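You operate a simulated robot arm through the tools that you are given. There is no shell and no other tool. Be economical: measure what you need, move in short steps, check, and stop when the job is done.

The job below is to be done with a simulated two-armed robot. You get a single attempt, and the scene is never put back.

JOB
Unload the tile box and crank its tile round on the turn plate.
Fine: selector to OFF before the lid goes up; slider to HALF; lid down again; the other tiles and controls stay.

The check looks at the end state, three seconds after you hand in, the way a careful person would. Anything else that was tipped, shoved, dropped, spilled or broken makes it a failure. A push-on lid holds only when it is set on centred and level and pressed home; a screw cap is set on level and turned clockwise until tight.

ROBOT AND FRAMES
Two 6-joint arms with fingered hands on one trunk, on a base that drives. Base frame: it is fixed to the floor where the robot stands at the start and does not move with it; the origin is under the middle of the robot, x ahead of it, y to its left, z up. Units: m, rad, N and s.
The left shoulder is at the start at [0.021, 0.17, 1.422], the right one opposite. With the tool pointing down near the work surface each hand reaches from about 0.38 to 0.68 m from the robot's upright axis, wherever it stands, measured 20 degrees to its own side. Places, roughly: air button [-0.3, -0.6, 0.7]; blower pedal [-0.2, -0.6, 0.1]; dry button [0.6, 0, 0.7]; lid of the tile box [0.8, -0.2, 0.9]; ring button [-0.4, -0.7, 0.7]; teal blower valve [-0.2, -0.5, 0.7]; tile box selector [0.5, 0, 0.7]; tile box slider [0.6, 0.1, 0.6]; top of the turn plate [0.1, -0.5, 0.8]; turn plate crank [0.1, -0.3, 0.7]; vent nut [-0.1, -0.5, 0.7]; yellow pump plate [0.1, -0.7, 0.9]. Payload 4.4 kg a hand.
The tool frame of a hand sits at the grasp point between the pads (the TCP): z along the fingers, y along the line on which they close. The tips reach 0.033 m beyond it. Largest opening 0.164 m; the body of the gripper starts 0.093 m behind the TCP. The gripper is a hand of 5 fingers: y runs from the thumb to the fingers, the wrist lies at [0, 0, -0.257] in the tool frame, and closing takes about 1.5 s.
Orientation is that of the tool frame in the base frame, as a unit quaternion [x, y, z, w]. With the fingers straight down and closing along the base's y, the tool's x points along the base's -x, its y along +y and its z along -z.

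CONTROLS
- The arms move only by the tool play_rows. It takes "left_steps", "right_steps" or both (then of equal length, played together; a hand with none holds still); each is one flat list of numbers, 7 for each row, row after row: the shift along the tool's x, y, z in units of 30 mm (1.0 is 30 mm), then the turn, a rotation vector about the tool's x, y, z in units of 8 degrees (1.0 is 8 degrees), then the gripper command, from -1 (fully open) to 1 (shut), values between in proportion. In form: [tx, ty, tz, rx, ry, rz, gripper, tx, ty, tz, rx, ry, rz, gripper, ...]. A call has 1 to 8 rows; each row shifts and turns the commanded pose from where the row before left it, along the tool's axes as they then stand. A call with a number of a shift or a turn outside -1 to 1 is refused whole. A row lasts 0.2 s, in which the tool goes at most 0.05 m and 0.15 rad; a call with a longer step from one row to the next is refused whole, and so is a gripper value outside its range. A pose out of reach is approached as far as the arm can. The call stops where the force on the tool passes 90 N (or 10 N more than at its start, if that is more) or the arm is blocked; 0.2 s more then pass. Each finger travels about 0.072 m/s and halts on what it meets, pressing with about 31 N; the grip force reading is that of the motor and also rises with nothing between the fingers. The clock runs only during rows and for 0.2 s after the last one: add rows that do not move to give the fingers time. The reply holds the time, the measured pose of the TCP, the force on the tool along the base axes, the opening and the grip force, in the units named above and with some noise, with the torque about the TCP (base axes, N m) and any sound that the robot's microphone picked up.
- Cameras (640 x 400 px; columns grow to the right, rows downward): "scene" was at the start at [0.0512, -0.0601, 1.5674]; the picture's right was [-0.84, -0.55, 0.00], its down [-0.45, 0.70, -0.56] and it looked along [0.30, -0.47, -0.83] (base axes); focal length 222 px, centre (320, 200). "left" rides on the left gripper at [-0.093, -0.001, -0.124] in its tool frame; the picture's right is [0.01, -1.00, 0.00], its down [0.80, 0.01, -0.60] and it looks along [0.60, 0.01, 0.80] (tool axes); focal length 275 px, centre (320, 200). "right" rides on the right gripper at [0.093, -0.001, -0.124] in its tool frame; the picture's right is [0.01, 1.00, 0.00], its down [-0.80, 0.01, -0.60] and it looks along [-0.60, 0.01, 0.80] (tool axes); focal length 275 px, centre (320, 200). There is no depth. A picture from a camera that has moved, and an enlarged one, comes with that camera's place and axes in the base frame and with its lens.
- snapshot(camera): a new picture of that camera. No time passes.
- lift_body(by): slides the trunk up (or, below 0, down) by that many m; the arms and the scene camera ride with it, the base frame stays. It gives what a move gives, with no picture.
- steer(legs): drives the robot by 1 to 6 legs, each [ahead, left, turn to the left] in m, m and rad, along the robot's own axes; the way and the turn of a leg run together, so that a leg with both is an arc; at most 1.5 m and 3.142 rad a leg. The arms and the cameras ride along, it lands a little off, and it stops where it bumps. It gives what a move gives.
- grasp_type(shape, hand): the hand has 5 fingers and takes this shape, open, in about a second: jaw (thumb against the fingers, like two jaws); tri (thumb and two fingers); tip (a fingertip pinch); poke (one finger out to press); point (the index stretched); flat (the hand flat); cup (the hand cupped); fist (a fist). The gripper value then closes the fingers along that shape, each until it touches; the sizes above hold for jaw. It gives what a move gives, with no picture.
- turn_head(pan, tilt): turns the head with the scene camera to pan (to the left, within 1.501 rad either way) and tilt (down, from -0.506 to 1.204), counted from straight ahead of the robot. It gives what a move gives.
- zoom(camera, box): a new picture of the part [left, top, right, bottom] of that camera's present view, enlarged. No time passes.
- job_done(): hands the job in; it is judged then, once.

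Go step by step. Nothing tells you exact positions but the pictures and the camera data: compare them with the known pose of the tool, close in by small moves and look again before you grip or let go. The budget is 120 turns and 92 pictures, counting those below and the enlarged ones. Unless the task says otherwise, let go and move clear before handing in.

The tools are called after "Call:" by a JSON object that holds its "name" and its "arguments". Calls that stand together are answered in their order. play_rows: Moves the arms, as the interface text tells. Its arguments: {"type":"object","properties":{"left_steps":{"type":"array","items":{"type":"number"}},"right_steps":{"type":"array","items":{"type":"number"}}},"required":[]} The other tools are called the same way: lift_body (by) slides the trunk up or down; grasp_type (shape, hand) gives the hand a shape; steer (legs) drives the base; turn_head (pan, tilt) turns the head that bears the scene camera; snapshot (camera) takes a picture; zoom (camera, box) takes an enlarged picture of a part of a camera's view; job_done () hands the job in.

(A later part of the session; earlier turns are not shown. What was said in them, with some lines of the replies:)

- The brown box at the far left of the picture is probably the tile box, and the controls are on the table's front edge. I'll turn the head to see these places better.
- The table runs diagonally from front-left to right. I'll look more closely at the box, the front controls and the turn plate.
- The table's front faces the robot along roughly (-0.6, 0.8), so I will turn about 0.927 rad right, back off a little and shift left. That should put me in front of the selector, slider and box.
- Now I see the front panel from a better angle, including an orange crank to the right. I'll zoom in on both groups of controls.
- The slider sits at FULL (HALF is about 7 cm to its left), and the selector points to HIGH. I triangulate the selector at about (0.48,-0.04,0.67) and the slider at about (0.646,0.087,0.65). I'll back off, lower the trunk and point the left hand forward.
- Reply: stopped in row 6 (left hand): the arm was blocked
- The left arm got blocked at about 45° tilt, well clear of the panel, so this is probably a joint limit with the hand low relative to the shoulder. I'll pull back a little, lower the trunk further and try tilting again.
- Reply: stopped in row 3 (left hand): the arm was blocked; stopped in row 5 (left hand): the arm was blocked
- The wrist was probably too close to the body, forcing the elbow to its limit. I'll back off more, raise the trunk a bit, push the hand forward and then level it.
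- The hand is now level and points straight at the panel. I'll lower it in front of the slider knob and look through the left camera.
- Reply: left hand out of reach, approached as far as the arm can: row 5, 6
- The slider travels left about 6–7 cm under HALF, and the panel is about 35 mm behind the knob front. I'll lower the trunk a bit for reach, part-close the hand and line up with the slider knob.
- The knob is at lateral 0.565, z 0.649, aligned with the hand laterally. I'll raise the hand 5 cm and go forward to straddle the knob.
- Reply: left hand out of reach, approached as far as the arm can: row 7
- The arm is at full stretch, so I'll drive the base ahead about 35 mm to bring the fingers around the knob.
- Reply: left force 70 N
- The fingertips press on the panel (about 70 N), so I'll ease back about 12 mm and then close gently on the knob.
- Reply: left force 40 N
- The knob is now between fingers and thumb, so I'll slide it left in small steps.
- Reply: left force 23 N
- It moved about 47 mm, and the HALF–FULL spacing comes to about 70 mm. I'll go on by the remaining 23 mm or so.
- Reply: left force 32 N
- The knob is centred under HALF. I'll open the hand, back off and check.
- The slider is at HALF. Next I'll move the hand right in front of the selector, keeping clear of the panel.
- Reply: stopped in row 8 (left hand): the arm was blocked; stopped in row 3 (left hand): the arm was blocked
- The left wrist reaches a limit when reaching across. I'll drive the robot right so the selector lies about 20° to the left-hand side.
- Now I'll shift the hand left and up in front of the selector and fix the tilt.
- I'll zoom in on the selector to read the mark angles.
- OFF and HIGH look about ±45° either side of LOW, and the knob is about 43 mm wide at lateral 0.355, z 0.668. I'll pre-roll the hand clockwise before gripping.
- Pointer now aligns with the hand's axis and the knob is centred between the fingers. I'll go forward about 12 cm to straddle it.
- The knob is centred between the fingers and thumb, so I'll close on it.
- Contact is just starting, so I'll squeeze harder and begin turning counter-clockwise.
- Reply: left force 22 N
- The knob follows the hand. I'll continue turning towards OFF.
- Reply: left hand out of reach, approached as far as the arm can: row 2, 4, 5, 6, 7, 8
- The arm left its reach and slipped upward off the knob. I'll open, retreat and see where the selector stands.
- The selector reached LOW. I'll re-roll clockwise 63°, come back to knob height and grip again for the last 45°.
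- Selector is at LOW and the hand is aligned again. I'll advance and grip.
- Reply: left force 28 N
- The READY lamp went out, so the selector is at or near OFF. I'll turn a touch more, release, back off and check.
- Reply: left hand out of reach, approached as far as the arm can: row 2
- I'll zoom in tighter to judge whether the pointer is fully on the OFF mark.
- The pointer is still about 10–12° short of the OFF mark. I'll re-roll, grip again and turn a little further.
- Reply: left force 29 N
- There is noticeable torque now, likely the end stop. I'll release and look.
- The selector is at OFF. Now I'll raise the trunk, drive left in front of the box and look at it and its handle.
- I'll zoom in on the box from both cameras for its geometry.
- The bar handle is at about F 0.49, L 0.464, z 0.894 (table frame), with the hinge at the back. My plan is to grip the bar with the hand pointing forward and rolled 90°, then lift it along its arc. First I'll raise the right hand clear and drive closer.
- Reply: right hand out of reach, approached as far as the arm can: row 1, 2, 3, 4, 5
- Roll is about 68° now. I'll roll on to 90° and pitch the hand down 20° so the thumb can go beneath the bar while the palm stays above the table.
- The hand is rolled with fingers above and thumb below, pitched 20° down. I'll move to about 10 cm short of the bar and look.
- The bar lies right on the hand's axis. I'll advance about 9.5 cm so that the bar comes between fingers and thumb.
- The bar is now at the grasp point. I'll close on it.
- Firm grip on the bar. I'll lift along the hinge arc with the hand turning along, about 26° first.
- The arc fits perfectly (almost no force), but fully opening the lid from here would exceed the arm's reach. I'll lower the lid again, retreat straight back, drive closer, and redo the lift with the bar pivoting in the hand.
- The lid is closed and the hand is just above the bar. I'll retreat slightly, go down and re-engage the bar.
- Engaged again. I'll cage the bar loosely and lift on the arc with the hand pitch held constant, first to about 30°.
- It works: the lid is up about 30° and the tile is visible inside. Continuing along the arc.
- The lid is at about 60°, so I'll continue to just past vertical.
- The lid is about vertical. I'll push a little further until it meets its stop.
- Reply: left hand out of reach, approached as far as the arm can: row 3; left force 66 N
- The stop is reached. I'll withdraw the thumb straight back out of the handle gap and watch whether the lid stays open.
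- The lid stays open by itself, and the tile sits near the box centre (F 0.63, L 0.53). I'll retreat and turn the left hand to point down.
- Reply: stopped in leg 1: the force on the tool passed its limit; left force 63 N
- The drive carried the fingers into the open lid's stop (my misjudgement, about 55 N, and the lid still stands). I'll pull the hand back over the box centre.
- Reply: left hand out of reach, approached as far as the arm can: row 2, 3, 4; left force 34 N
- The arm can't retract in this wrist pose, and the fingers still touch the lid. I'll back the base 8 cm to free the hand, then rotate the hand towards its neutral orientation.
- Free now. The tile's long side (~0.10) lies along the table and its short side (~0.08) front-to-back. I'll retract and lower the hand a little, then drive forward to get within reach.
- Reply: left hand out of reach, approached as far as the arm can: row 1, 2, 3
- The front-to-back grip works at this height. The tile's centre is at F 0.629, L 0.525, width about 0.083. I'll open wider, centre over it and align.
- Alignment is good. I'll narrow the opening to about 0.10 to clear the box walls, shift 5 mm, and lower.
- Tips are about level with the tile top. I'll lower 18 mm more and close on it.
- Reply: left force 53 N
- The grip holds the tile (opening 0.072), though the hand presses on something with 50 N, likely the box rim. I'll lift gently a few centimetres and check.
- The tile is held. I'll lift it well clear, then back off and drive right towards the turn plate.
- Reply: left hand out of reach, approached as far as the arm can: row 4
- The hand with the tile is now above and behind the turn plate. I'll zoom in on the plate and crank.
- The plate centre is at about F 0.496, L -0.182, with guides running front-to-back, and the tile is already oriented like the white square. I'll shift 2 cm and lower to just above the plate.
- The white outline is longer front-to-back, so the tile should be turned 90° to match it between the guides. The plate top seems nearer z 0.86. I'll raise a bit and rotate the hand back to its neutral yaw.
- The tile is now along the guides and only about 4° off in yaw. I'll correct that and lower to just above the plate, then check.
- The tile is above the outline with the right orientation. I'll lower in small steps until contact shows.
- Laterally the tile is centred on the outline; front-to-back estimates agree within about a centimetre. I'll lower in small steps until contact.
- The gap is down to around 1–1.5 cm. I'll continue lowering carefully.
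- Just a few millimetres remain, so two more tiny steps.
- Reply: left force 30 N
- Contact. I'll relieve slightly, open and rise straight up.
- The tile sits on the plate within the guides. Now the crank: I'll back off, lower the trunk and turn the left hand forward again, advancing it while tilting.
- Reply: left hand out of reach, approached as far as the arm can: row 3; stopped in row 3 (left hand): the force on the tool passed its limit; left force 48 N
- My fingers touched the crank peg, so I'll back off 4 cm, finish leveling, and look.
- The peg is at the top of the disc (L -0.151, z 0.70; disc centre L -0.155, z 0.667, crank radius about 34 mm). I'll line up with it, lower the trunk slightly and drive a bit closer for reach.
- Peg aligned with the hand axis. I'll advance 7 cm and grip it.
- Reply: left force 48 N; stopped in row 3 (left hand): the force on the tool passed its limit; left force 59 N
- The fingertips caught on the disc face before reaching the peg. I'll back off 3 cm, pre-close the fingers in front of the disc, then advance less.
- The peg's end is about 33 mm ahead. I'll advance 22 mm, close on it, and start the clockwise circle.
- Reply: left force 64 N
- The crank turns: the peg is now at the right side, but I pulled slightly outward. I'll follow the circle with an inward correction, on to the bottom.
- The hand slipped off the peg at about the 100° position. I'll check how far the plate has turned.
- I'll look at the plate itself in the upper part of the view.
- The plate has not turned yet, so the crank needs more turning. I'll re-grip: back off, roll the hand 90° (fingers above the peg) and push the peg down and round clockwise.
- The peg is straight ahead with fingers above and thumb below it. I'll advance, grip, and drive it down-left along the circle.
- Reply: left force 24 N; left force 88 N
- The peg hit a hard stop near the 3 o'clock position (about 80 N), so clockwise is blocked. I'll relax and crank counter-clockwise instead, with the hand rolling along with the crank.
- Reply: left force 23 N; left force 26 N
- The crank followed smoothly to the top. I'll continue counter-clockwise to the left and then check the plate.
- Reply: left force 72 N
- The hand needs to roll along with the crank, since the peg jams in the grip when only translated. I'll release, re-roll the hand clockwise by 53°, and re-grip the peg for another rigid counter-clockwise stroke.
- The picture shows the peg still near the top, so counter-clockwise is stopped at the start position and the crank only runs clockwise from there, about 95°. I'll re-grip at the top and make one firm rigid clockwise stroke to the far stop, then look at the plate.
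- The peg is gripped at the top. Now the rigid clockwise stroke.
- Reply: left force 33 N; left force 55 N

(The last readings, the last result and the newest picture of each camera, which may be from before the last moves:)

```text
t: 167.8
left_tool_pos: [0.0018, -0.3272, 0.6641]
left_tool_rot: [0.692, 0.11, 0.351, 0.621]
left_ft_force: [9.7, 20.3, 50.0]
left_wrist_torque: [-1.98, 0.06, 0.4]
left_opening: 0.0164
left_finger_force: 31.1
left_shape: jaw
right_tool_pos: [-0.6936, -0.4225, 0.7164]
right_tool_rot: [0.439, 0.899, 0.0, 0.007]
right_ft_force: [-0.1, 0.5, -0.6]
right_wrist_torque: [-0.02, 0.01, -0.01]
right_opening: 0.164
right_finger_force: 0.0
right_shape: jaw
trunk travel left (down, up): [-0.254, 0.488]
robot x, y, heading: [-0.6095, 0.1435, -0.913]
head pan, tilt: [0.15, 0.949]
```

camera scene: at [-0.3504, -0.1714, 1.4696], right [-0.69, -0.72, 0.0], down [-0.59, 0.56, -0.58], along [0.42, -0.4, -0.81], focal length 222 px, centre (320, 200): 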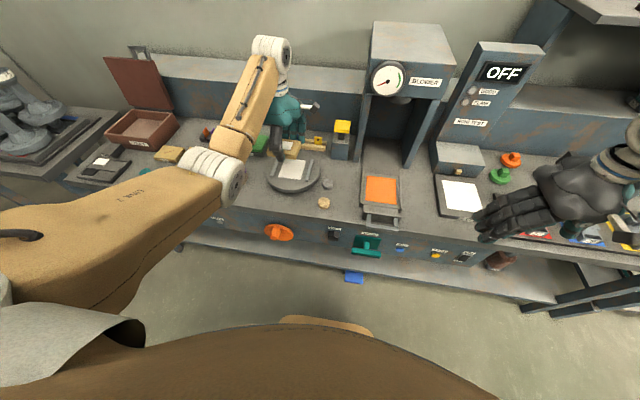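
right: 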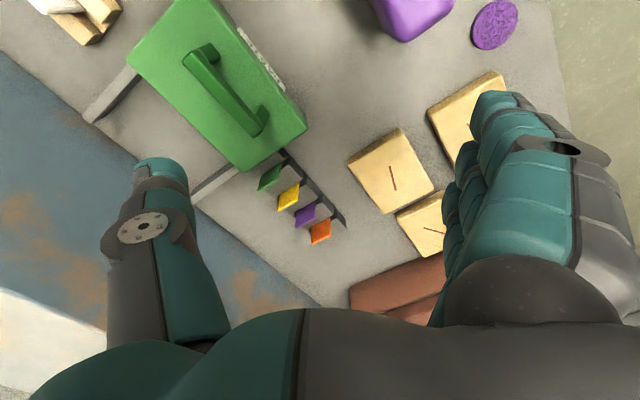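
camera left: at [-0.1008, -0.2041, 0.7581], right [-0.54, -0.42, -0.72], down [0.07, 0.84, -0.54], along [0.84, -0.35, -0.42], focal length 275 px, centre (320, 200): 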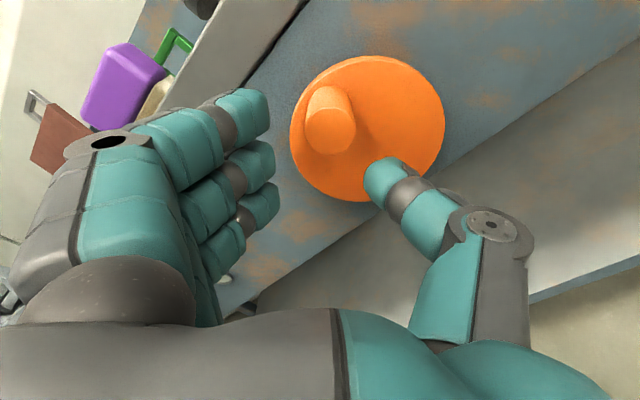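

The crank meets a firm stop at about a quarter turn. I'll hold it there a moment and look at the plate.

Call:
{"name": "play_rows", "arguments": {"left_steps": [0, 0.2, 0, 0, 0, -0.5, 1, 0, 0.1, 0, 0, 0, -0.5, 1, 0, 0, 0, 0, 0, 0, 1, 0, 0, 0, 0, 0, 0, 1, 0, 0, 0, 0, 0, 0, 1, 0, 0, 0, 0, 0, 0, 1, 0, 0, 0, 0, 0, 0, 1, 0, 0, 0, 0, 0, 0, 1]}}

Call:
{"name": "zoom", "arguments": {"camera": "scene", "box": [240, 0, 400, 130]}}

```text
t: 169.6
left_tool_pos: [-0.0001, -0.3268, 0.6648]
left_tool_rot: [0.687, 0.161, 0.306, 0.639]
left_ft_force: [15.9, 16.8, 37.7]
left_wrist_torque: [-0.57, -1.26, 0.43]
left_opening: 0.0162
left_finger_force: 31.3
left_shape: jaw
right_tool_pos: [-0.693, -0.4235, 0.7159]
right_tool_rot: [0.438, 0.899, 0.0, 0.005]
right_ft_force: [0.3, 0.0, -0.4]
right_wrist_torque: [-0.02, -0.01, 0.01]
right_opening: 0.1638
right_finger_force: 0.0
right_shape: jaw
trunk travel left (down, up): [-0.254, 0.488]
robot x, y, heading: [-0.6078, 0.1465, -0.907]
head pan, tilt: [0.15, 0.949]
```

```text
3.08 times, centred on (320, 65) of scene
camera zoom: at [-0.5147, 0.0456, 1.1473], right [-0.69, -0.73, 0.0], down [-0.59, 0.56, -0.58], along [0.42, -0.4, -0.81], focal length 682 px, centre (320, 615)
```

zoom: 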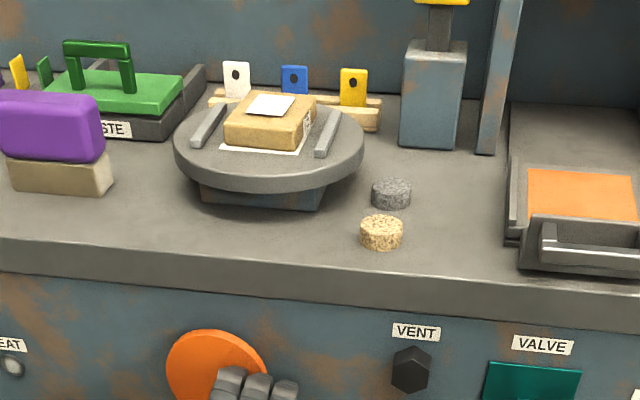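

Compared with before, the tile's offset on the white outline is reversed: the plate has turned exactly half round (2:1 gearing), which explains the unchanged guides. I'll leave the crank at its stop, release it, and go back to close the lid.

Call:
{"name": "play_rows", "arguments": {"left_steps": [0, 0.15, 0, 0, 0, 0, 0.6, 0, 0, 0, 0, 0, 0, 0.3, 0, 0, -0.7, 0, 0, 0, 0.2, 0, 0, -0.9, 0, 0, 0, 0.2, 0, 0, -0.9, 0, 0, 0, 0.2, 0, 0, -0.5, 0, 0, 0, 0.2]}}

Call:
{"name": "play_rows", "arguments": {"left_steps": [0, 0, 0, 0.62, -0.12, -0.357, 0.2, 0, 0, 0, 0.62, -0.12, -0.357, 0.2, 0, 0, 0, 0.62, -0.12, -0.357, 0.2, 0, 0, 0, 0.62, -0.12, -0.357, 0.2]}}

Call:
{"name": "lift_body", "arguments": {"by": 0.32}}

Call:
{"name": "steer", "arguments": {"legs": [[0, 0.656, 0]]}}

```text
t: 171.0
left_tool_pos: [-0.0564, -0.2587, 0.66]
left_tool_rot: [0.693, 0.161, 0.304, 0.633]
left_ft_force: [0.4, -0.3, -0.3]
left_wrist_torque: [-0.01, 0.0, 0.02]
left_opening: 0.0646
left_finger_force: 0.2
left_shape: jaw
right_tool_pos: [-0.6922, -0.4266, 0.712]
right_tool_rot: [0.438, 0.899, 0.0, 0.005]
right_ft_force: [0.9, -0.1, 0.4]
right_wrist_torque: [-0.04, 0.04, -0.03]
right_opening: 0.164
right_finger_force: 0.1
right_shape: jaw
trunk travel left (down, up): [-0.254, 0.488]
robot x, y, heading: [-0.607, 0.1427, -0.906]
head pan, tilt: [0.15, 0.949]
```

```text
t: 172.0
left_tool_pos: [-0.0556, -0.2589, 0.6606]
left_tool_rot: [0.783, 0.259, 0.183, 0.536]
left_ft_force: [0.7, -0.2, -1.0]
left_wrist_torque: [0.02, -0.02, 0.01]
left_opening: 0.065
left_finger_force: 0.0
left_shape: jaw
right_tool_pos: [-0.692, -0.425, 0.7128]
right_tool_rot: [0.438, 0.899, 0.0, 0.004]
right_ft_force: [-0.3, -0.1, 0.4]
right_wrist_torque: [0.03, 0.01, 0.02]
right_opening: 0.1638
right_finger_force: 0.1
right_shape: jaw
trunk travel left (down, up): [-0.254, 0.488]
robot x, y, heading: [-0.6092, 0.1439, -0.913]
head pan, tilt: [0.15, 0.949]
```

```text
t: 175.2
left_tool_pos: [-0.0552, -0.2584, 0.979]
left_tool_rot: [0.782, 0.257, 0.184, 0.536]
left_ft_force: [-1.2, 0.8, 0.0]
left_wrist_torque: [0.0, 0.01, 0.02]
left_opening: 0.0647
left_finger_force: 0.0
left_shape: jaw
right_tool_pos: [-0.6914, -0.4258, 1.0336]
right_tool_rot: [0.439, 0.898, 0.001, 0.004]
right_ft_force: [0.8, -0.3, -0.2]
right_wrist_torque: [0.02, -0.02, -0.01]
right_opening: 0.164
right_finger_force: 0.1
right_shape: jaw
trunk travel left (down, up): [-0.574, 0.168]
robot x, y, heading: [-0.6105, 0.1474, -0.911]
head pan, tilt: [0.15, 0.949]
```

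```text
t: 178.8
left_tool_pos: [0.4625, 0.1426, 0.9797]
left_tool_rot: [0.782, 0.258, 0.183, 0.537]
left_ft_force: [-0.1, 0.8, -0.5]
left_wrist_torque: [-0.02, 0.01, -0.05]
left_opening: 0.0648
left_finger_force: 0.0
left_shape: jaw
right_tool_pos: [-0.1736, -0.021, 1.0336]
right_tool_rot: [0.441, 0.897, 0.0, 0.004]
right_ft_force: [-0.1, -0.4, 0.9]
right_wrist_torque: [-0.01, 0.02, -0.01]
right_opening: 0.1641
right_finger_force: 0.1
right_shape: jaw
trunk travel left (down, up): [-0.574, 0.168]
robot x, y, heading: [-0.0908, 0.5514, -0.913]
head pan, tilt: [0.15, 0.949]
```

Hand orientation is restored and the robot is lateral to the box again. I'll drive ahead and bring the hand up in front of the open lid's handle.

Call:
{"name": "steer", "arguments": {"legs": [[0.32, 0, 0]]}}

Call:
{"name": "play_rows", "arguments": {"left_steps": [0.035, 0.73, 0.4, 0, 0, 0, 0.25, 0.035, 0.73, 0.4, 0, 0, 0, 0.25, 0.035, 0.73, 0.4, 0, 0, 0, 0.25, 0.035, 0.73, 0.4, 0, 0, 0, 0.25, 0.035, 0.73, 0.4, 0, 0, 0, 0.25, 0.035, 0.73, 0.4, 0, 0, 0, 0.25, 0.035, 0.73, 0.4, 0, 0, 0, 0.25, 0.035, 0.73, 0.35, 0, 0, 0, 0.25]}}

```text
t: 181.0
left_tool_pos: [0.6561, -0.1103, 0.9789]
left_tool_rot: [0.783, 0.256, 0.182, 0.537]
left_ft_force: [-0.9, -0.5, -0.1]
left_wrist_torque: [-0.01, 0.04, -0.03]
left_opening: 0.0649
left_finger_force: 0.0
left_shape: jaw
right_tool_pos: [0.019, -0.274, 1.033]
right_tool_rot: [0.441, 0.898, 0.002, 0.003]
right_ft_force: [1.0, -0.2, -0.7]
right_wrist_torque: [0.06, 0.02, 0.05]
right_opening: 0.1641
right_finger_force: 0.1
right_shape: jaw
trunk travel left (down, up): [-0.574, 0.168]
robot x, y, heading: [0.1053, 0.297, -0.915]
head pan, tilt: [0.15, 0.949]
```

```text
t: 182.8
left_tool_pos: [0.751, -0.2269, 1.1087]
left_tool_rot: [0.783, 0.257, 0.183, 0.537]
left_ft_force: [-0.3, 0.5, 0.2]
left_wrist_torque: [-0.02, -0.03, -0.01]
left_opening: 0.0621
left_finger_force: 0.0
left_shape: jaw
right_tool_pos: [0.0193, -0.2734, 1.0335]
right_tool_rot: [0.441, 0.898, 0.001, 0.004]
right_ft_force: [0.2, -0.8, 0.8]
right_wrist_torque: [0.02, -0.01, -0.01]
right_opening: 0.1639
right_finger_force: 0.0
right_shape: jaw
trunk travel left (down, up): [-0.574, 0.168]
robot x, y, heading: [0.1047, 0.2978, -0.916]
head pan, tilt: [0.15, 0.949]
```

The hand is exactly back at its earlier withdrawal pose. I'll re-enter the handle and grip the bar.

Call:
{"name": "play_rows", "arguments": {"left_steps": [0, 0.39, 0.72, 0, 0, 0, 0.25, 0, 0.39, 0.72, 0, 0, 0, 0.25, 0, 0.39, 0.72, 0, 0, 0, 0.25, 0, 0.39, 0.72, 0, 0, 0, 0.25, 0, 0.37, 0.6, 0, 0, 0, 0.25, 0, 0, 0, 0, 0, 0, 0.6, 0, 0, 0, 0, 0, 0, 1, 0, 0, 0, 0, 0, 0, 1]}}

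Call:
{"name": "play_rows", "arguments": {"left_steps": [0, 0, 0, 0, 0, 0, 1, 0, 0, 0, 0, 0, 0, 1, 0, -0.2, -0.33, 0, 0, 0, 1, 0, -0.2, -0.33, 0, 0, 0, 1]}}

```text
t: 184.6
left_tool_pos: [0.818, -0.3176, 1.134]
left_tool_rot: [0.78, 0.255, 0.184, 0.541]
left_ft_force: [-19.5, 28.3, 16.8]
left_wrist_torque: [1.86, 1.38, -0.15]
left_opening: 0.0342
left_finger_force: 22.3
left_shape: jaw
right_tool_pos: [0.015, -0.2696, 1.0351]
right_tool_rot: [0.441, 0.898, -0.001, 0.006]
right_ft_force: [-0.1, 0.2, -0.2]
right_wrist_torque: [0.02, 0.02, 0.02]
right_opening: 0.164
right_finger_force: 0.0
right_shape: jaw
trunk travel left (down, up): [-0.574, 0.168]
robot x, y, heading: [0.1018, 0.2974, -0.913]
head pan, tilt: [0.15, 0.949]
```

```text
t: 185.6
left_tool_pos: [0.8072, -0.3012, 1.1344]
left_tool_rot: [0.778, 0.252, 0.185, 0.544]
left_ft_force: [5.1, 0.0, 26.7]
left_wrist_torque: [-0.9, -0.25, 0.24]
left_opening: 0.0132
left_finger_force: 31.1
left_shape: jaw
right_tool_pos: [0.0181, -0.2715, 1.0349]
right_tool_rot: [0.441, 0.897, 0.0, 0.006]
right_ft_force: [-0.2, -0.7, 0.0]
right_wrist_torque: [-0.04, -0.03, -0.02]
right_opening: 0.1638
right_finger_force: 0.1
right_shape: jaw
trunk travel left (down, up): [-0.574, 0.168]
robot x, y, heading: [0.1057, 0.2996, -0.914]
head pan, tilt: [0.15, 0.949]
```

Something firm is gripped. I'll pull towards me along the arc and watch forces and position.

Call:
{"name": "play_rows", "arguments": {"left_steps": [0, -0.2, -0.62, 0, 0, 0, 1, 0, -0.25, -0.62, 0, 0, 0, 1, 0, -0.29, -0.6, 0, 0, 0, 1]}}

Call:
{"name": "snapshot", "arguments": {"camera": "left"}}

```text
t: 186.4
left_tool_pos: [0.7692, -0.2534, 1.1329]
left_tool_rot: [0.777, 0.254, 0.184, 0.546]
left_ft_force: [6.7, 11.1, 30.7]
left_wrist_torque: [-1.04, -0.28, 0.37]
left_opening: 0.0133
left_finger_force: 30.7
left_shape: jaw
right_tool_pos: [0.0174, -0.2682, 1.0349]
right_tool_rot: [0.441, 0.898, -0.001, 0.005]
right_ft_force: [0.0, -0.7, 0.5]
right_wrist_torque: [-0.06, -0.02, 0.02]
right_opening: 0.1641
right_finger_force: 0.2
right_shape: jaw
trunk travel left (down, up): [-0.574, 0.168]
robot x, y, heading: [0.1032, 0.2948, -0.914]
head pan, tilt: [0.15, 0.949]
```

```text
0 pictures are left
camera left: at [0.6255, -0.2134, 1.1729], right [-0.18, 0.28, -0.94], down [0.31, 0.93, 0.22], along [0.93, -0.25, -0.26], focal length 275 px, centre (320, 200)
```

left: 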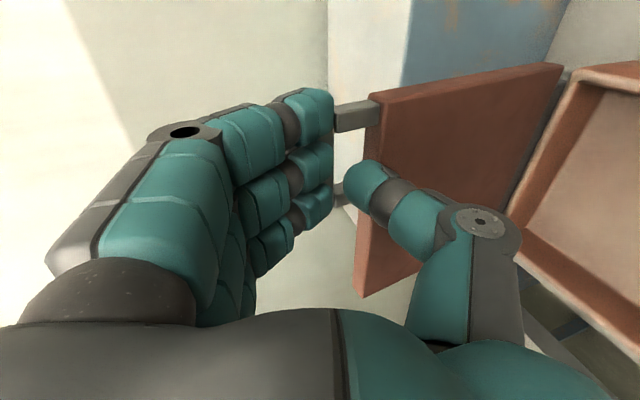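

The bar is held and the lid is coming forward past vertical. I have no pictures left, so I'll follow the known arc downwards by the readings, keeping the grip until about 45°.

Call:
{"name": "play_rows", "arguments": {"left_steps": [0, -0.44, -0.53, 0, 0, 0, 1, 0, -0.44, -0.53, 0, 0, 0, 1, 0, -0.44, -0.53, 0, 0, 0, 1]}}

Call:
{"name": "play_rows", "arguments": {"left_steps": [0, -0.55, -0.39, 0, 0, 0, 1, 0, -0.55, -0.39, 0, 0, 0, 1, 0, -0.55, -0.39, 0, 0, 0, 1]}}

```text
t: 187.2
left_tool_pos: [0.7343, -0.2047, 1.118]
left_tool_rot: [0.775, 0.253, 0.185, 0.549]
left_ft_force: [1.7, 22.7, 39.1]
left_wrist_torque: [-1.32, -0.3, 0.22]
left_opening: 0.0141
left_finger_force: 30.7
left_shape: jaw
right_tool_pos: [0.016, -0.2681, 1.0366]
right_tool_rot: [0.44, 0.898, -0.001, 0.006]
right_ft_force: [-0.4, 0.5, -0.5]
right_wrist_torque: [0.02, -0.01, 0.02]
right_opening: 0.1639
right_finger_force: 0.1
right_shape: jaw
trunk travel left (down, up): [-0.574, 0.168]
robot x, y, heading: [0.1017, 0.2994, -0.917]
head pan, tilt: [0.15, 0.949]
```

```text
t: 188.0
left_tool_pos: [0.7015, -0.1617, 1.0885]
left_tool_rot: [0.772, 0.253, 0.186, 0.552]
left_ft_force: [-9.2, 41.3, 48.5]
left_wrist_torque: [-1.25, -0.11, -0.1]
left_opening: 0.0146
left_finger_force: 30.4
left_shape: jaw
right_tool_pos: [0.0133, -0.2656, 1.0375]
right_tool_rot: [0.44, 0.898, -0.001, 0.008]
right_ft_force: [0.2, 0.6, 0.6]
right_wrist_torque: [-0.01, 0.01, 0.0]
right_opening: 0.164
right_finger_force: 0.0
right_shape: jaw
trunk travel left (down, up): [-0.574, 0.168]
robot x, y, heading: [0.1069, 0.2943, -0.914]
head pan, tilt: [0.15, 0.949]
```

The bar sits near the fingertips and the grip is resisting rotation. I'll relax to a cage while easing the hand forward, then continue down with the thumb under the bar.

Call:
{"name": "play_rows", "arguments": {"left_steps": [0, 0, 0.2, 0, 0, 0, 0.75, 0, 0, 0.2, 0, 0, 0, 0.62, 0, 0, 0, 0, 0, 0, 0.62]}}

```text
t: 188.8
left_tool_pos: [0.7093, -0.1747, 1.0748]
left_tool_rot: [0.778, 0.253, 0.183, 0.546]
left_ft_force: [-8.2, 14.5, 28.9]
left_wrist_torque: [-1.57, -0.83, -0.01]
left_opening: 0.0363
left_finger_force: 0.0
left_shape: jaw
right_tool_pos: [0.016, -0.2703, 1.0351]
right_tool_rot: [0.442, 0.897, 0.0, 0.006]
right_ft_force: [0.1, 1.0, 0.0]
right_wrist_torque: [-0.02, 0.0, 0.0]
right_opening: 0.1638
right_finger_force: 0.1
right_shape: jaw
trunk travel left (down, up): [-0.574, 0.168]
robot x, y, heading: [0.104, 0.2984, -0.917]
head pan, tilt: [0.15, 0.949]
```

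Still in contact with the bar and at the right radius. Continuing down the arc.

Call:
{"name": "play_rows", "arguments": {"left_steps": [0, -0.6, -0.3, 0, 0, 0, 0.62, 0, -0.65, -0.26, 0, 0, 0, 0.62, 0, -0.65, -0.22, 0, 0, 0, 0.62]}}

Call:
{"name": "play_rows", "arguments": {"left_steps": [0, -0.68, -0.12, 0, 0, 0, 0.62, 0, -0.68, -0.1, 0, 0, 0, 0.62, 0, -0.68, -0.06, 0, 0, 0, 0.62]}}

```text
t: 189.6
left_tool_pos: [0.6833, -0.1389, 1.0395]
left_tool_rot: [0.772, 0.251, 0.186, 0.554]
left_ft_force: [-26.2, 30.3, 45.9]
left_wrist_torque: [-2.83, -1.75, -0.4]
left_opening: 0.0391
left_finger_force: 0.1
left_shape: jaw
right_tool_pos: [0.0128, -0.2671, 1.0366]
right_tool_rot: [0.441, 0.898, 0.0, 0.009]
right_ft_force: [-0.7, 0.2, 0.3]
right_wrist_torque: [0.03, -0.01, 0.02]
right_opening: 0.1638
right_finger_force: 0.1
right_shape: jaw
trunk travel left (down, up): [-0.574, 0.168]
robot x, y, heading: [0.1033, 0.2949, -0.913]
head pan, tilt: [0.15, 0.949]
```

```text
t: 190.2
left_tool_pos: [0.6767, -0.1284, 1.0246]
left_tool_rot: [0.758, 0.247, 0.191, 0.573]
left_ft_force: [-27.2, 32.2, 43.6]
left_wrist_torque: [-2.4, -1.99, -0.05]
left_opening: 0.0386
left_finger_force: 0.0
left_shape: jaw
right_tool_pos: [0.0164, -0.2694, 1.0346]
right_tool_rot: [0.44, 0.898, 0.0, 0.006]
right_ft_force: [1.3, -0.7, -0.1]
right_wrist_torque: [0.11, 0.12, 0.0]
right_opening: 0.164
right_finger_force: 0.1
right_shape: jaw
trunk travel left (down, up): [-0.574, 0.168]
robot x, y, heading: [0.1042, 0.3006, -0.91]
head pan, tilt: [0.15, 0.949]
stopped in row 3 (left hand): the force on the tool passed its limit (the readings are from after the stop); the commanded pose is now the measured one
```

The thumb tip is pressing axially against the lid's front face. I'll ease the hand back 2 cm along its axis, then continue.

Call:
{"name": "play_rows", "arguments": {"left_steps": [0, 0, -0.4, 0, 0, 0, 0.5, 0, 0, -0.3, 0, 0, 0, 0.5, 0, 0, 0, 0, 0, 0, 0.5]}}

```text
t: 191.0
left_tool_pos: [0.6661, -0.1125, 1.0101]
left_tool_rot: [0.77, 0.252, 0.186, 0.555]
left_ft_force: [-5.0, 4.5, 2.9]
left_wrist_torque: [-0.23, -0.13, -0.14]
left_opening: 0.0413
left_finger_force: 0.0
left_shape: jaw
right_tool_pos: [0.0178, -0.2716, 1.0334]
right_tool_rot: [0.441, 0.897, 0.001, 0.004]
right_ft_force: [-0.3, 0.2, -0.7]
right_wrist_torque: [-0.02, 0.02, -0.01]
right_opening: 0.1637
right_finger_force: 0.0
right_shape: jaw
trunk travel left (down, up): [-0.574, 0.168]
robot x, y, heading: [0.1057, 0.2967, -0.91]
head pan, tilt: [0.15, 0.949]
```

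Force is relieved. I'll continue downward in small steps.

Call:
{"name": "play_rows", "arguments": {"left_steps": [0, -0.6, -0.12, 0, 0, 0, 0.45, 0, -0.6, -0.06, 0, 0, 0, 0.45, 0, -0.6, 0, 0, 0, 0, 0.45]}}

Call:
{"name": "play_rows", "arguments": {"left_steps": [0, -0.5, 0.1, 0, 0, 0, 0.45, 0, -0.5, 0.15, 0, 0, 0, 0.45]}}

```text
t: 191.8
left_tool_pos: [0.651, -0.0918, 0.9664]
left_tool_rot: [0.768, 0.251, 0.187, 0.559]
left_ft_force: [-18.3, 27.0, 15.2]
left_wrist_torque: [-1.27, -0.66, -0.45]
left_opening: 0.0461
left_finger_force: 0.2
left_shape: jaw
right_tool_pos: [0.0161, -0.2694, 1.0347]
right_tool_rot: [0.441, 0.898, 0.0, 0.005]
right_ft_force: [-0.5, 0.0, 0.2]
right_wrist_torque: [0.05, 0.0, -0.02]
right_opening: 0.1638
right_finger_force: 0.1
right_shape: jaw
trunk travel left (down, up): [-0.574, 0.168]
robot x, y, heading: [0.1044, 0.2974, -0.916]
head pan, tilt: [0.15, 0.949]
```

```text
t: 192.4
left_tool_pos: [0.6459, -0.0858, 0.9358]
left_tool_rot: [0.767, 0.251, 0.188, 0.559]
left_ft_force: [-54.9, 64.2, 22.9]
left_wrist_torque: [-1.78, -1.09, -1.07]
left_opening: 0.044
left_finger_force: 0.0
left_shape: jaw
right_tool_pos: [0.0114, -0.2667, 1.0363]
right_tool_rot: [0.441, 0.897, -0.002, 0.007]
right_ft_force: [0.0, -0.2, -1.0]
right_wrist_torque: [0.06, 0.02, -0.03]
right_opening: 0.1638
right_finger_force: 0.0
right_shape: jaw
trunk travel left (down, up): [-0.574, 0.168]
robot x, y, heading: [0.1058, 0.2955, -0.912]
head pan, tilt: [0.15, 0.949]
```

The lid is nearly down (about 10°) and the thumb presses on the box. I'll withdraw straight back so the lid settles, then press it closed from above.

Call:
{"name": "play_rows", "arguments": {"left_steps": [0, 0, -0.6, 0, 0, 0, 0.3, 0, 0, -0.8, 0, 0, 0, 0.2, 0, 0, -0.9, 0, 0, 0, 0.2, 0, 0, 0, 0, 0, 0, 0.2]}}

```text
t: 193.4
left_tool_pos: [0.6194, -0.0396, 0.9549]
left_tool_rot: [0.77, 0.243, 0.195, 0.557]
left_ft_force: [0.3, -0.3, 0.5]
left_wrist_torque: [0.0, -0.01, 0.01]
left_opening: 0.0648
left_finger_force: 0.1
left_shape: jaw
right_tool_pos: [0.0174, -0.2729, 1.0332]
right_tool_rot: [0.441, 0.898, 0.0, 0.004]
right_ft_force: [-1.0, 0.0, -0.5]
right_wrist_torque: [-0.01, 0.0, -0.02]
right_opening: 0.164
right_finger_force: 0.0
right_shape: jaw
trunk travel left (down, up): [-0.574, 0.168]
robot x, y, heading: [0.1067, 0.2972, -0.915]
head pan, tilt: [0.15, 0.949]
```

Now I'll close the fist, go up and over the lid's front part, then come down to press it shut by force feedback.

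Call:
{"name": "play_rows", "arguments": {"left_steps": [0, 1, 0, 0, 0, 0, 0.6, 0, 1, 0, 0, 0, 0, 1, 0, 1, 0, 0, 0, 0, 1, 0, 1, 0, 0, 0, 0, 1, 0, 0.28, 0.78, 0, 0, 0, 1, 0, 0.28, 0.78, 0, 0, 0, 1, 0, 0.28, 0.78, 0, 0, 0, 1, 0, 0.28, 0.78, 0, 0, 0, 1]}}

Call:
{"name": "play_rows", "arguments": {"left_steps": [0, -0.56, 0.2, 0, 0, 0, 1, 0, -0.56, 0.2, 0, 0, 0, 1, 0, -0.56, 0.2, 0, 0, 0, 1]}}

Call:
{"name": "play_rows", "arguments": {"left_steps": [0, -0.47, 0.17, 0, 0, 0, 1, 0, -0.47, 0.17, 0, 0, 0, 1]}}

```text
t: 195.2
left_tool_pos: [0.6948, -0.1518, 1.0688]
left_tool_rot: [0.77, 0.251, 0.187, 0.557]
left_ft_force: [0.4, -0.1, -0.2]
left_wrist_torque: [-0.01, 0.02, -0.02]
left_opening: 0.0
left_finger_force: 30.5
left_shape: jaw
right_tool_pos: [0.0181, -0.2725, 1.0336]
right_tool_rot: [0.441, 0.898, 0.001, 0.004]
right_ft_force: [0.6, 0.2, -0.5]
right_wrist_torque: [0.01, 0.01, 0.01]
right_opening: 0.1637
right_finger_force: 0.0
right_shape: jaw
trunk travel left (down, up): [-0.574, 0.168]
robot x, y, heading: [0.1044, 0.2951, -0.914]
head pan, tilt: [0.15, 0.949]
```

```text
t: 196.0
left_tool_pos: [0.6961, -0.1517, 1.0155]
left_tool_rot: [0.769, 0.252, 0.187, 0.556]
left_ft_force: [0.5, -0.1, 1.1]
left_wrist_torque: [0.0, -0.03, 0.0]
left_opening: 0.0
left_finger_force: 31.1
left_shape: jaw
right_tool_pos: [0.019, -0.2736, 1.0328]
right_tool_rot: [0.441, 0.898, 0.002, 0.004]
right_ft_force: [-0.7, 0.5, 0.1]
right_wrist_torque: [-0.02, -0.01, 0.02]
right_opening: 0.1636
right_finger_force: 0.1
right_shape: jaw
trunk travel left (down, up): [-0.574, 0.168]
robot x, y, heading: [0.1061, 0.2958, -0.912]
head pan, tilt: [0.15, 0.949]
```

```text
t: 196.6
left_tool_pos: [0.6965, -0.1515, 0.985]
left_tool_rot: [0.769, 0.251, 0.186, 0.557]
left_ft_force: [1.5, 0.3, 0.2]
left_wrist_torque: [0.02, -0.01, 0.0]
left_opening: 0.0001
left_finger_force: 30.7
left_shape: jaw
right_tool_pos: [0.0188, -0.273, 1.0332]
right_tool_rot: [0.441, 0.898, 0.001, 0.003]
right_ft_force: [-0.2, 1.2, 1.1]
right_wrist_torque: [-0.02, 0.01, 0.0]
right_opening: 0.1642
right_finger_force: 0.2
right_shape: jaw
trunk travel left (down, up): [-0.574, 0.168]
robot x, y, heading: [0.106, 0.298, -0.916]
head pan, tilt: [0.15, 0.949]
```

No contact at z 0.985 means the lid is low. I'll continue down in small steps until it touches.

Call:
{"name": "play_rows", "arguments": {"left_steps": [0, -0.4, 0.14, 0, 0, 0, 1, 0, -0.4, 0.14, 0, 0, 0, 1]}}

Call:
{"name": "play_rows", "arguments": {"left_steps": [0, -0.35, 0.12, 0, 0, 0, 1, 0, 0, 0, 0, 0, 0, 1]}}

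Call:
{"name": "play_rows", "arguments": {"left_steps": [0, -0.35, 0.12, 0, 0, 0, 1, 0, 0, 0, 0, 0, 0, 1]}}

```text
t: 197.2
left_tool_pos: [0.6964, -0.1529, 0.9603]
left_tool_rot: [0.769, 0.252, 0.186, 0.557]
left_ft_force: [0.2, -0.4, 0.5]
left_wrist_torque: [0.03, 0.03, -0.02]
left_opening: 0.0
left_finger_force: 31.3
left_shape: jaw
right_tool_pos: [0.0197, -0.2736, 1.0328]
right_tool_rot: [0.441, 0.898, 0.001, 0.004]
right_ft_force: [-1.0, -0.8, -0.2]
right_wrist_torque: [0.04, 0.0, -0.02]
right_opening: 0.164
right_finger_force: 0.1
right_shape: jaw
trunk travel left (down, up): [-0.574, 0.168]
robot x, y, heading: [0.1042, 0.297, -0.91]
head pan, tilt: [0.15, 0.949]
```

```text
t: 197.8
left_tool_pos: [0.6964, -0.1538, 0.9498]
left_tool_rot: [0.769, 0.251, 0.187, 0.557]
left_ft_force: [0.3, 0.5, 1.2]
left_wrist_torque: [0.03, 0.05, 0.02]
left_opening: 0.0
left_finger_force: 30.6
left_shape: jaw
right_tool_pos: [0.0177, -0.2729, 1.0334]
right_tool_rot: [0.442, 0.897, 0.001, 0.004]
right_ft_force: [-0.8, -0.9, 0.0]
right_wrist_torque: [-0.02, -0.01, -0.01]
right_opening: 0.1638
right_finger_force: 0.1
right_shape: jaw
trunk travel left (down, up): [-0.574, 0.168]
robot x, y, heading: [0.1077, 0.2993, -0.91]
head pan, tilt: [0.15, 0.949]
```

```text
t: 198.4
left_tool_pos: [0.6961, -0.1529, 0.9478]
left_tool_rot: [0.765, 0.249, 0.189, 0.564]
left_ft_force: [-0.7, 4.7, 32.5]
left_wrist_torque: [1.51, 0.93, -0.19]
left_opening: 0.0
left_finger_force: 30.4
left_shape: jaw
right_tool_pos: [0.0169, -0.2702, 1.0344]
right_tool_rot: [0.441, 0.898, 0.001, 0.005]
right_ft_force: [1.2, 0.9, -0.9]
right_wrist_torque: [0.0, 0.0, 0.02]
right_opening: 0.1639
right_finger_force: 0.0
right_shape: jaw
trunk travel left (down, up): [-0.574, 0.168]
robot x, y, heading: [0.1027, 0.2962, -0.913]
head pan, tilt: [0.15, 0.949]
```

Firm contact at the height of a closed lid (about 0.915). I'll give one more light push to confirm it doesn't yield.

Call:
{"name": "play_rows", "arguments": {"left_steps": [0, -0.25, 0.09, 0, 0, 0, 1, 0, 0, 0, 0, 0, 0, 1]}}

Call:
{"name": "play_rows", "arguments": {"left_steps": [0, 0.6, -0.2, 0, 0, 0, 1, 0, 0.9, -0.3, 0, 0, 0, 1, 0, 0.9, -0.3, 0, 0, 0, 1, 0, 0.9, -0.3, 0, 0, 0, 1]}}

```text
t: 199.0
left_tool_pos: [0.6957, -0.1522, 0.9473]
left_tool_rot: [0.761, 0.248, 0.191, 0.568]
left_ft_force: [-5.2, 20.2, 50.9]
left_wrist_torque: [3.0, 1.68, -0.35]
left_opening: 0.0
left_finger_force: 31.0
left_shape: jaw
right_tool_pos: [0.0145, -0.2682, 1.035]
right_tool_rot: [0.44, 0.898, -0.001, 0.007]
right_ft_force: [-0.4, 0.2, 1.1]
right_wrist_torque: [0.05, 0.02, 0.01]
right_opening: 0.164
right_finger_force: 0.1
right_shape: jaw
trunk travel left (down, up): [-0.574, 0.168]
robot x, y, heading: [0.1044, 0.2988, -0.911]
head pan, tilt: [0.15, 0.949]
```

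```text
t: 200.0
left_tool_pos: [0.6959, -0.1538, 1.0346]
left_tool_rot: [0.77, 0.251, 0.186, 0.556]
left_ft_force: [-0.7, 0.0, 0.2]
left_wrist_torque: [0.02, -0.02, -0.02]
left_opening: 0.0
left_finger_force: 31.0
left_shape: jaw
right_tool_pos: [0.0184, -0.2723, 1.0338]
right_tool_rot: [0.441, 0.898, 0.001, 0.005]
right_ft_force: [-0.8, 0.0, -0.3]
right_wrist_torque: [0.01, -0.01, 0.02]
right_opening: 0.164
right_finger_force: 0.1
right_shape: jaw
trunk travel left (down, up): [-0.574, 0.168]
robot x, y, heading: [0.1044, 0.3004, -0.914]
head pan, tilt: [0.15, 0.949]
```

The lid doesn't yield at the closed height. As a final check without pictures, I'll sweep the hand forward over the box to confirm no lid stands upright there.

Call:
{"name": "play_rows", "arguments": {"left_steps": [0, 0.3, 0.85, 0, 0, 0, 1, 0, 0.3, 0.85, 0, 0, 0, 1, 0, 0.3, 0.85, 0, 0, 0, 1, 0, 0.3, 0.85, 0, 0, 0, 1, 0, 0.3, 0.85, 0, 0, 0, 1, 0, 0.3, 0.85, 0, 0, 0, 1, 0, 0.3, 0.8, 0, 0, 0, 1]}}

```text
t: 201.6
left_tool_pos: [0.8079, -0.3044, 1.0382]
left_tool_rot: [0.77, 0.251, 0.187, 0.556]
left_ft_force: [0.3, -0.8, -0.9]
left_wrist_torque: [-0.01, -0.08, -0.02]
left_opening: 0.0
left_finger_force: 31.7
left_shape: jaw
right_tool_pos: [0.0187, -0.2731, 1.0324]
right_tool_rot: [0.441, 0.898, 0.002, 0.003]
right_ft_force: [-0.9, 0.3, -0.2]
right_wrist_torque: [0.01, 0.0, 0.0]
right_opening: 0.1638
right_finger_force: 0.0
right_shape: jaw
trunk travel left (down, up): [-0.574, 0.168]
robot x, y, heading: [0.1057, 0.2983, -0.914]
head pan, tilt: [0.15, 0.949]
```

No upright lid there, so it is down. I'll withdraw the hand and back the robot clear.

Call:
{"name": "play_rows", "arguments": {"left_steps": [0, -0.2, -0.9, 0, 0, 0, 1, 0, -0.2, -0.9, 0, 0, 0, 1, 0, -0.2, -0.9, 0, 0, 0, 1, 0, -0.2, -0.9, 0, 0, 0, 1, 0, -0.2, -0.9, 0, 0, 0, 1]}}

Call:
{"name": "steer", "arguments": {"legs": [[-0.35, 0, 0]]}}

```text
t: 202.8
left_tool_pos: [0.7265, -0.1936, 1.0535]
left_tool_rot: [0.769, 0.252, 0.187, 0.557]
left_ft_force: [-1.0, 0.3, 0.1]
left_wrist_torque: [0.01, 0.01, -0.01]
left_opening: 0.0003
left_finger_force: 31.4
left_shape: jaw
right_tool_pos: [0.0178, -0.2722, 1.0332]
right_tool_rot: [0.441, 0.897, 0.001, 0.005]
right_ft_force: [0.6, 0.7, 0.1]
right_wrist_torque: [-0.05, -0.01, 0.01]
right_opening: 0.1642
right_finger_force: 0.1
right_shape: jaw
trunk travel left (down, up): [-0.574, 0.168]
robot x, y, heading: [0.1019, 0.2975, -0.911]
head pan, tilt: [0.15, 0.949]
```

```text
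t: 205.1
left_tool_pos: [0.5123, 0.0849, 1.0525]
left_tool_rot: [0.77, 0.251, 0.186, 0.557]
left_ft_force: [0.0, 0.1, -0.4]
left_wrist_torque: [0.01, 0.0, 0.01]
left_opening: 0.0
left_finger_force: 30.7
left_shape: jaw
right_tool_pos: [-0.196, 0.0051, 1.0338]
right_tool_rot: [0.441, 0.898, 0.001, 0.005]
right_ft_force: [0.5, -0.1, -0.1]
right_wrist_torque: [-0.03, 0.02, -0.01]
right_opening: 0.164
right_finger_force: 0.1
right_shape: jaw
trunk travel left (down, up): [-0.574, 0.168]
robot x, y, heading: [-0.1095, 0.5767, -0.918]
head pan, tilt: [0.15, 0.949]
```

Everything is in its end state as far as I can tell, and the robot is clear, so I'm handing in.

Call:
{"name": "job_done", "arguments": {}}

```text
The job is handed in.
```

I've handed the job in: the selector went to OFF before the lid was raised, the slider is at HALF, the tile from the box is on the turn plate and has been cranked round, and the lid is down. Two things are inferred rather than seen:
- **Half turn:** I judged it from the tile's shifted position on the white outline, with the crank at its clockwise stop.
- **Lid closed:** I had no pictures left, so I checked it by pressing on it and sweeping the hand over the box.
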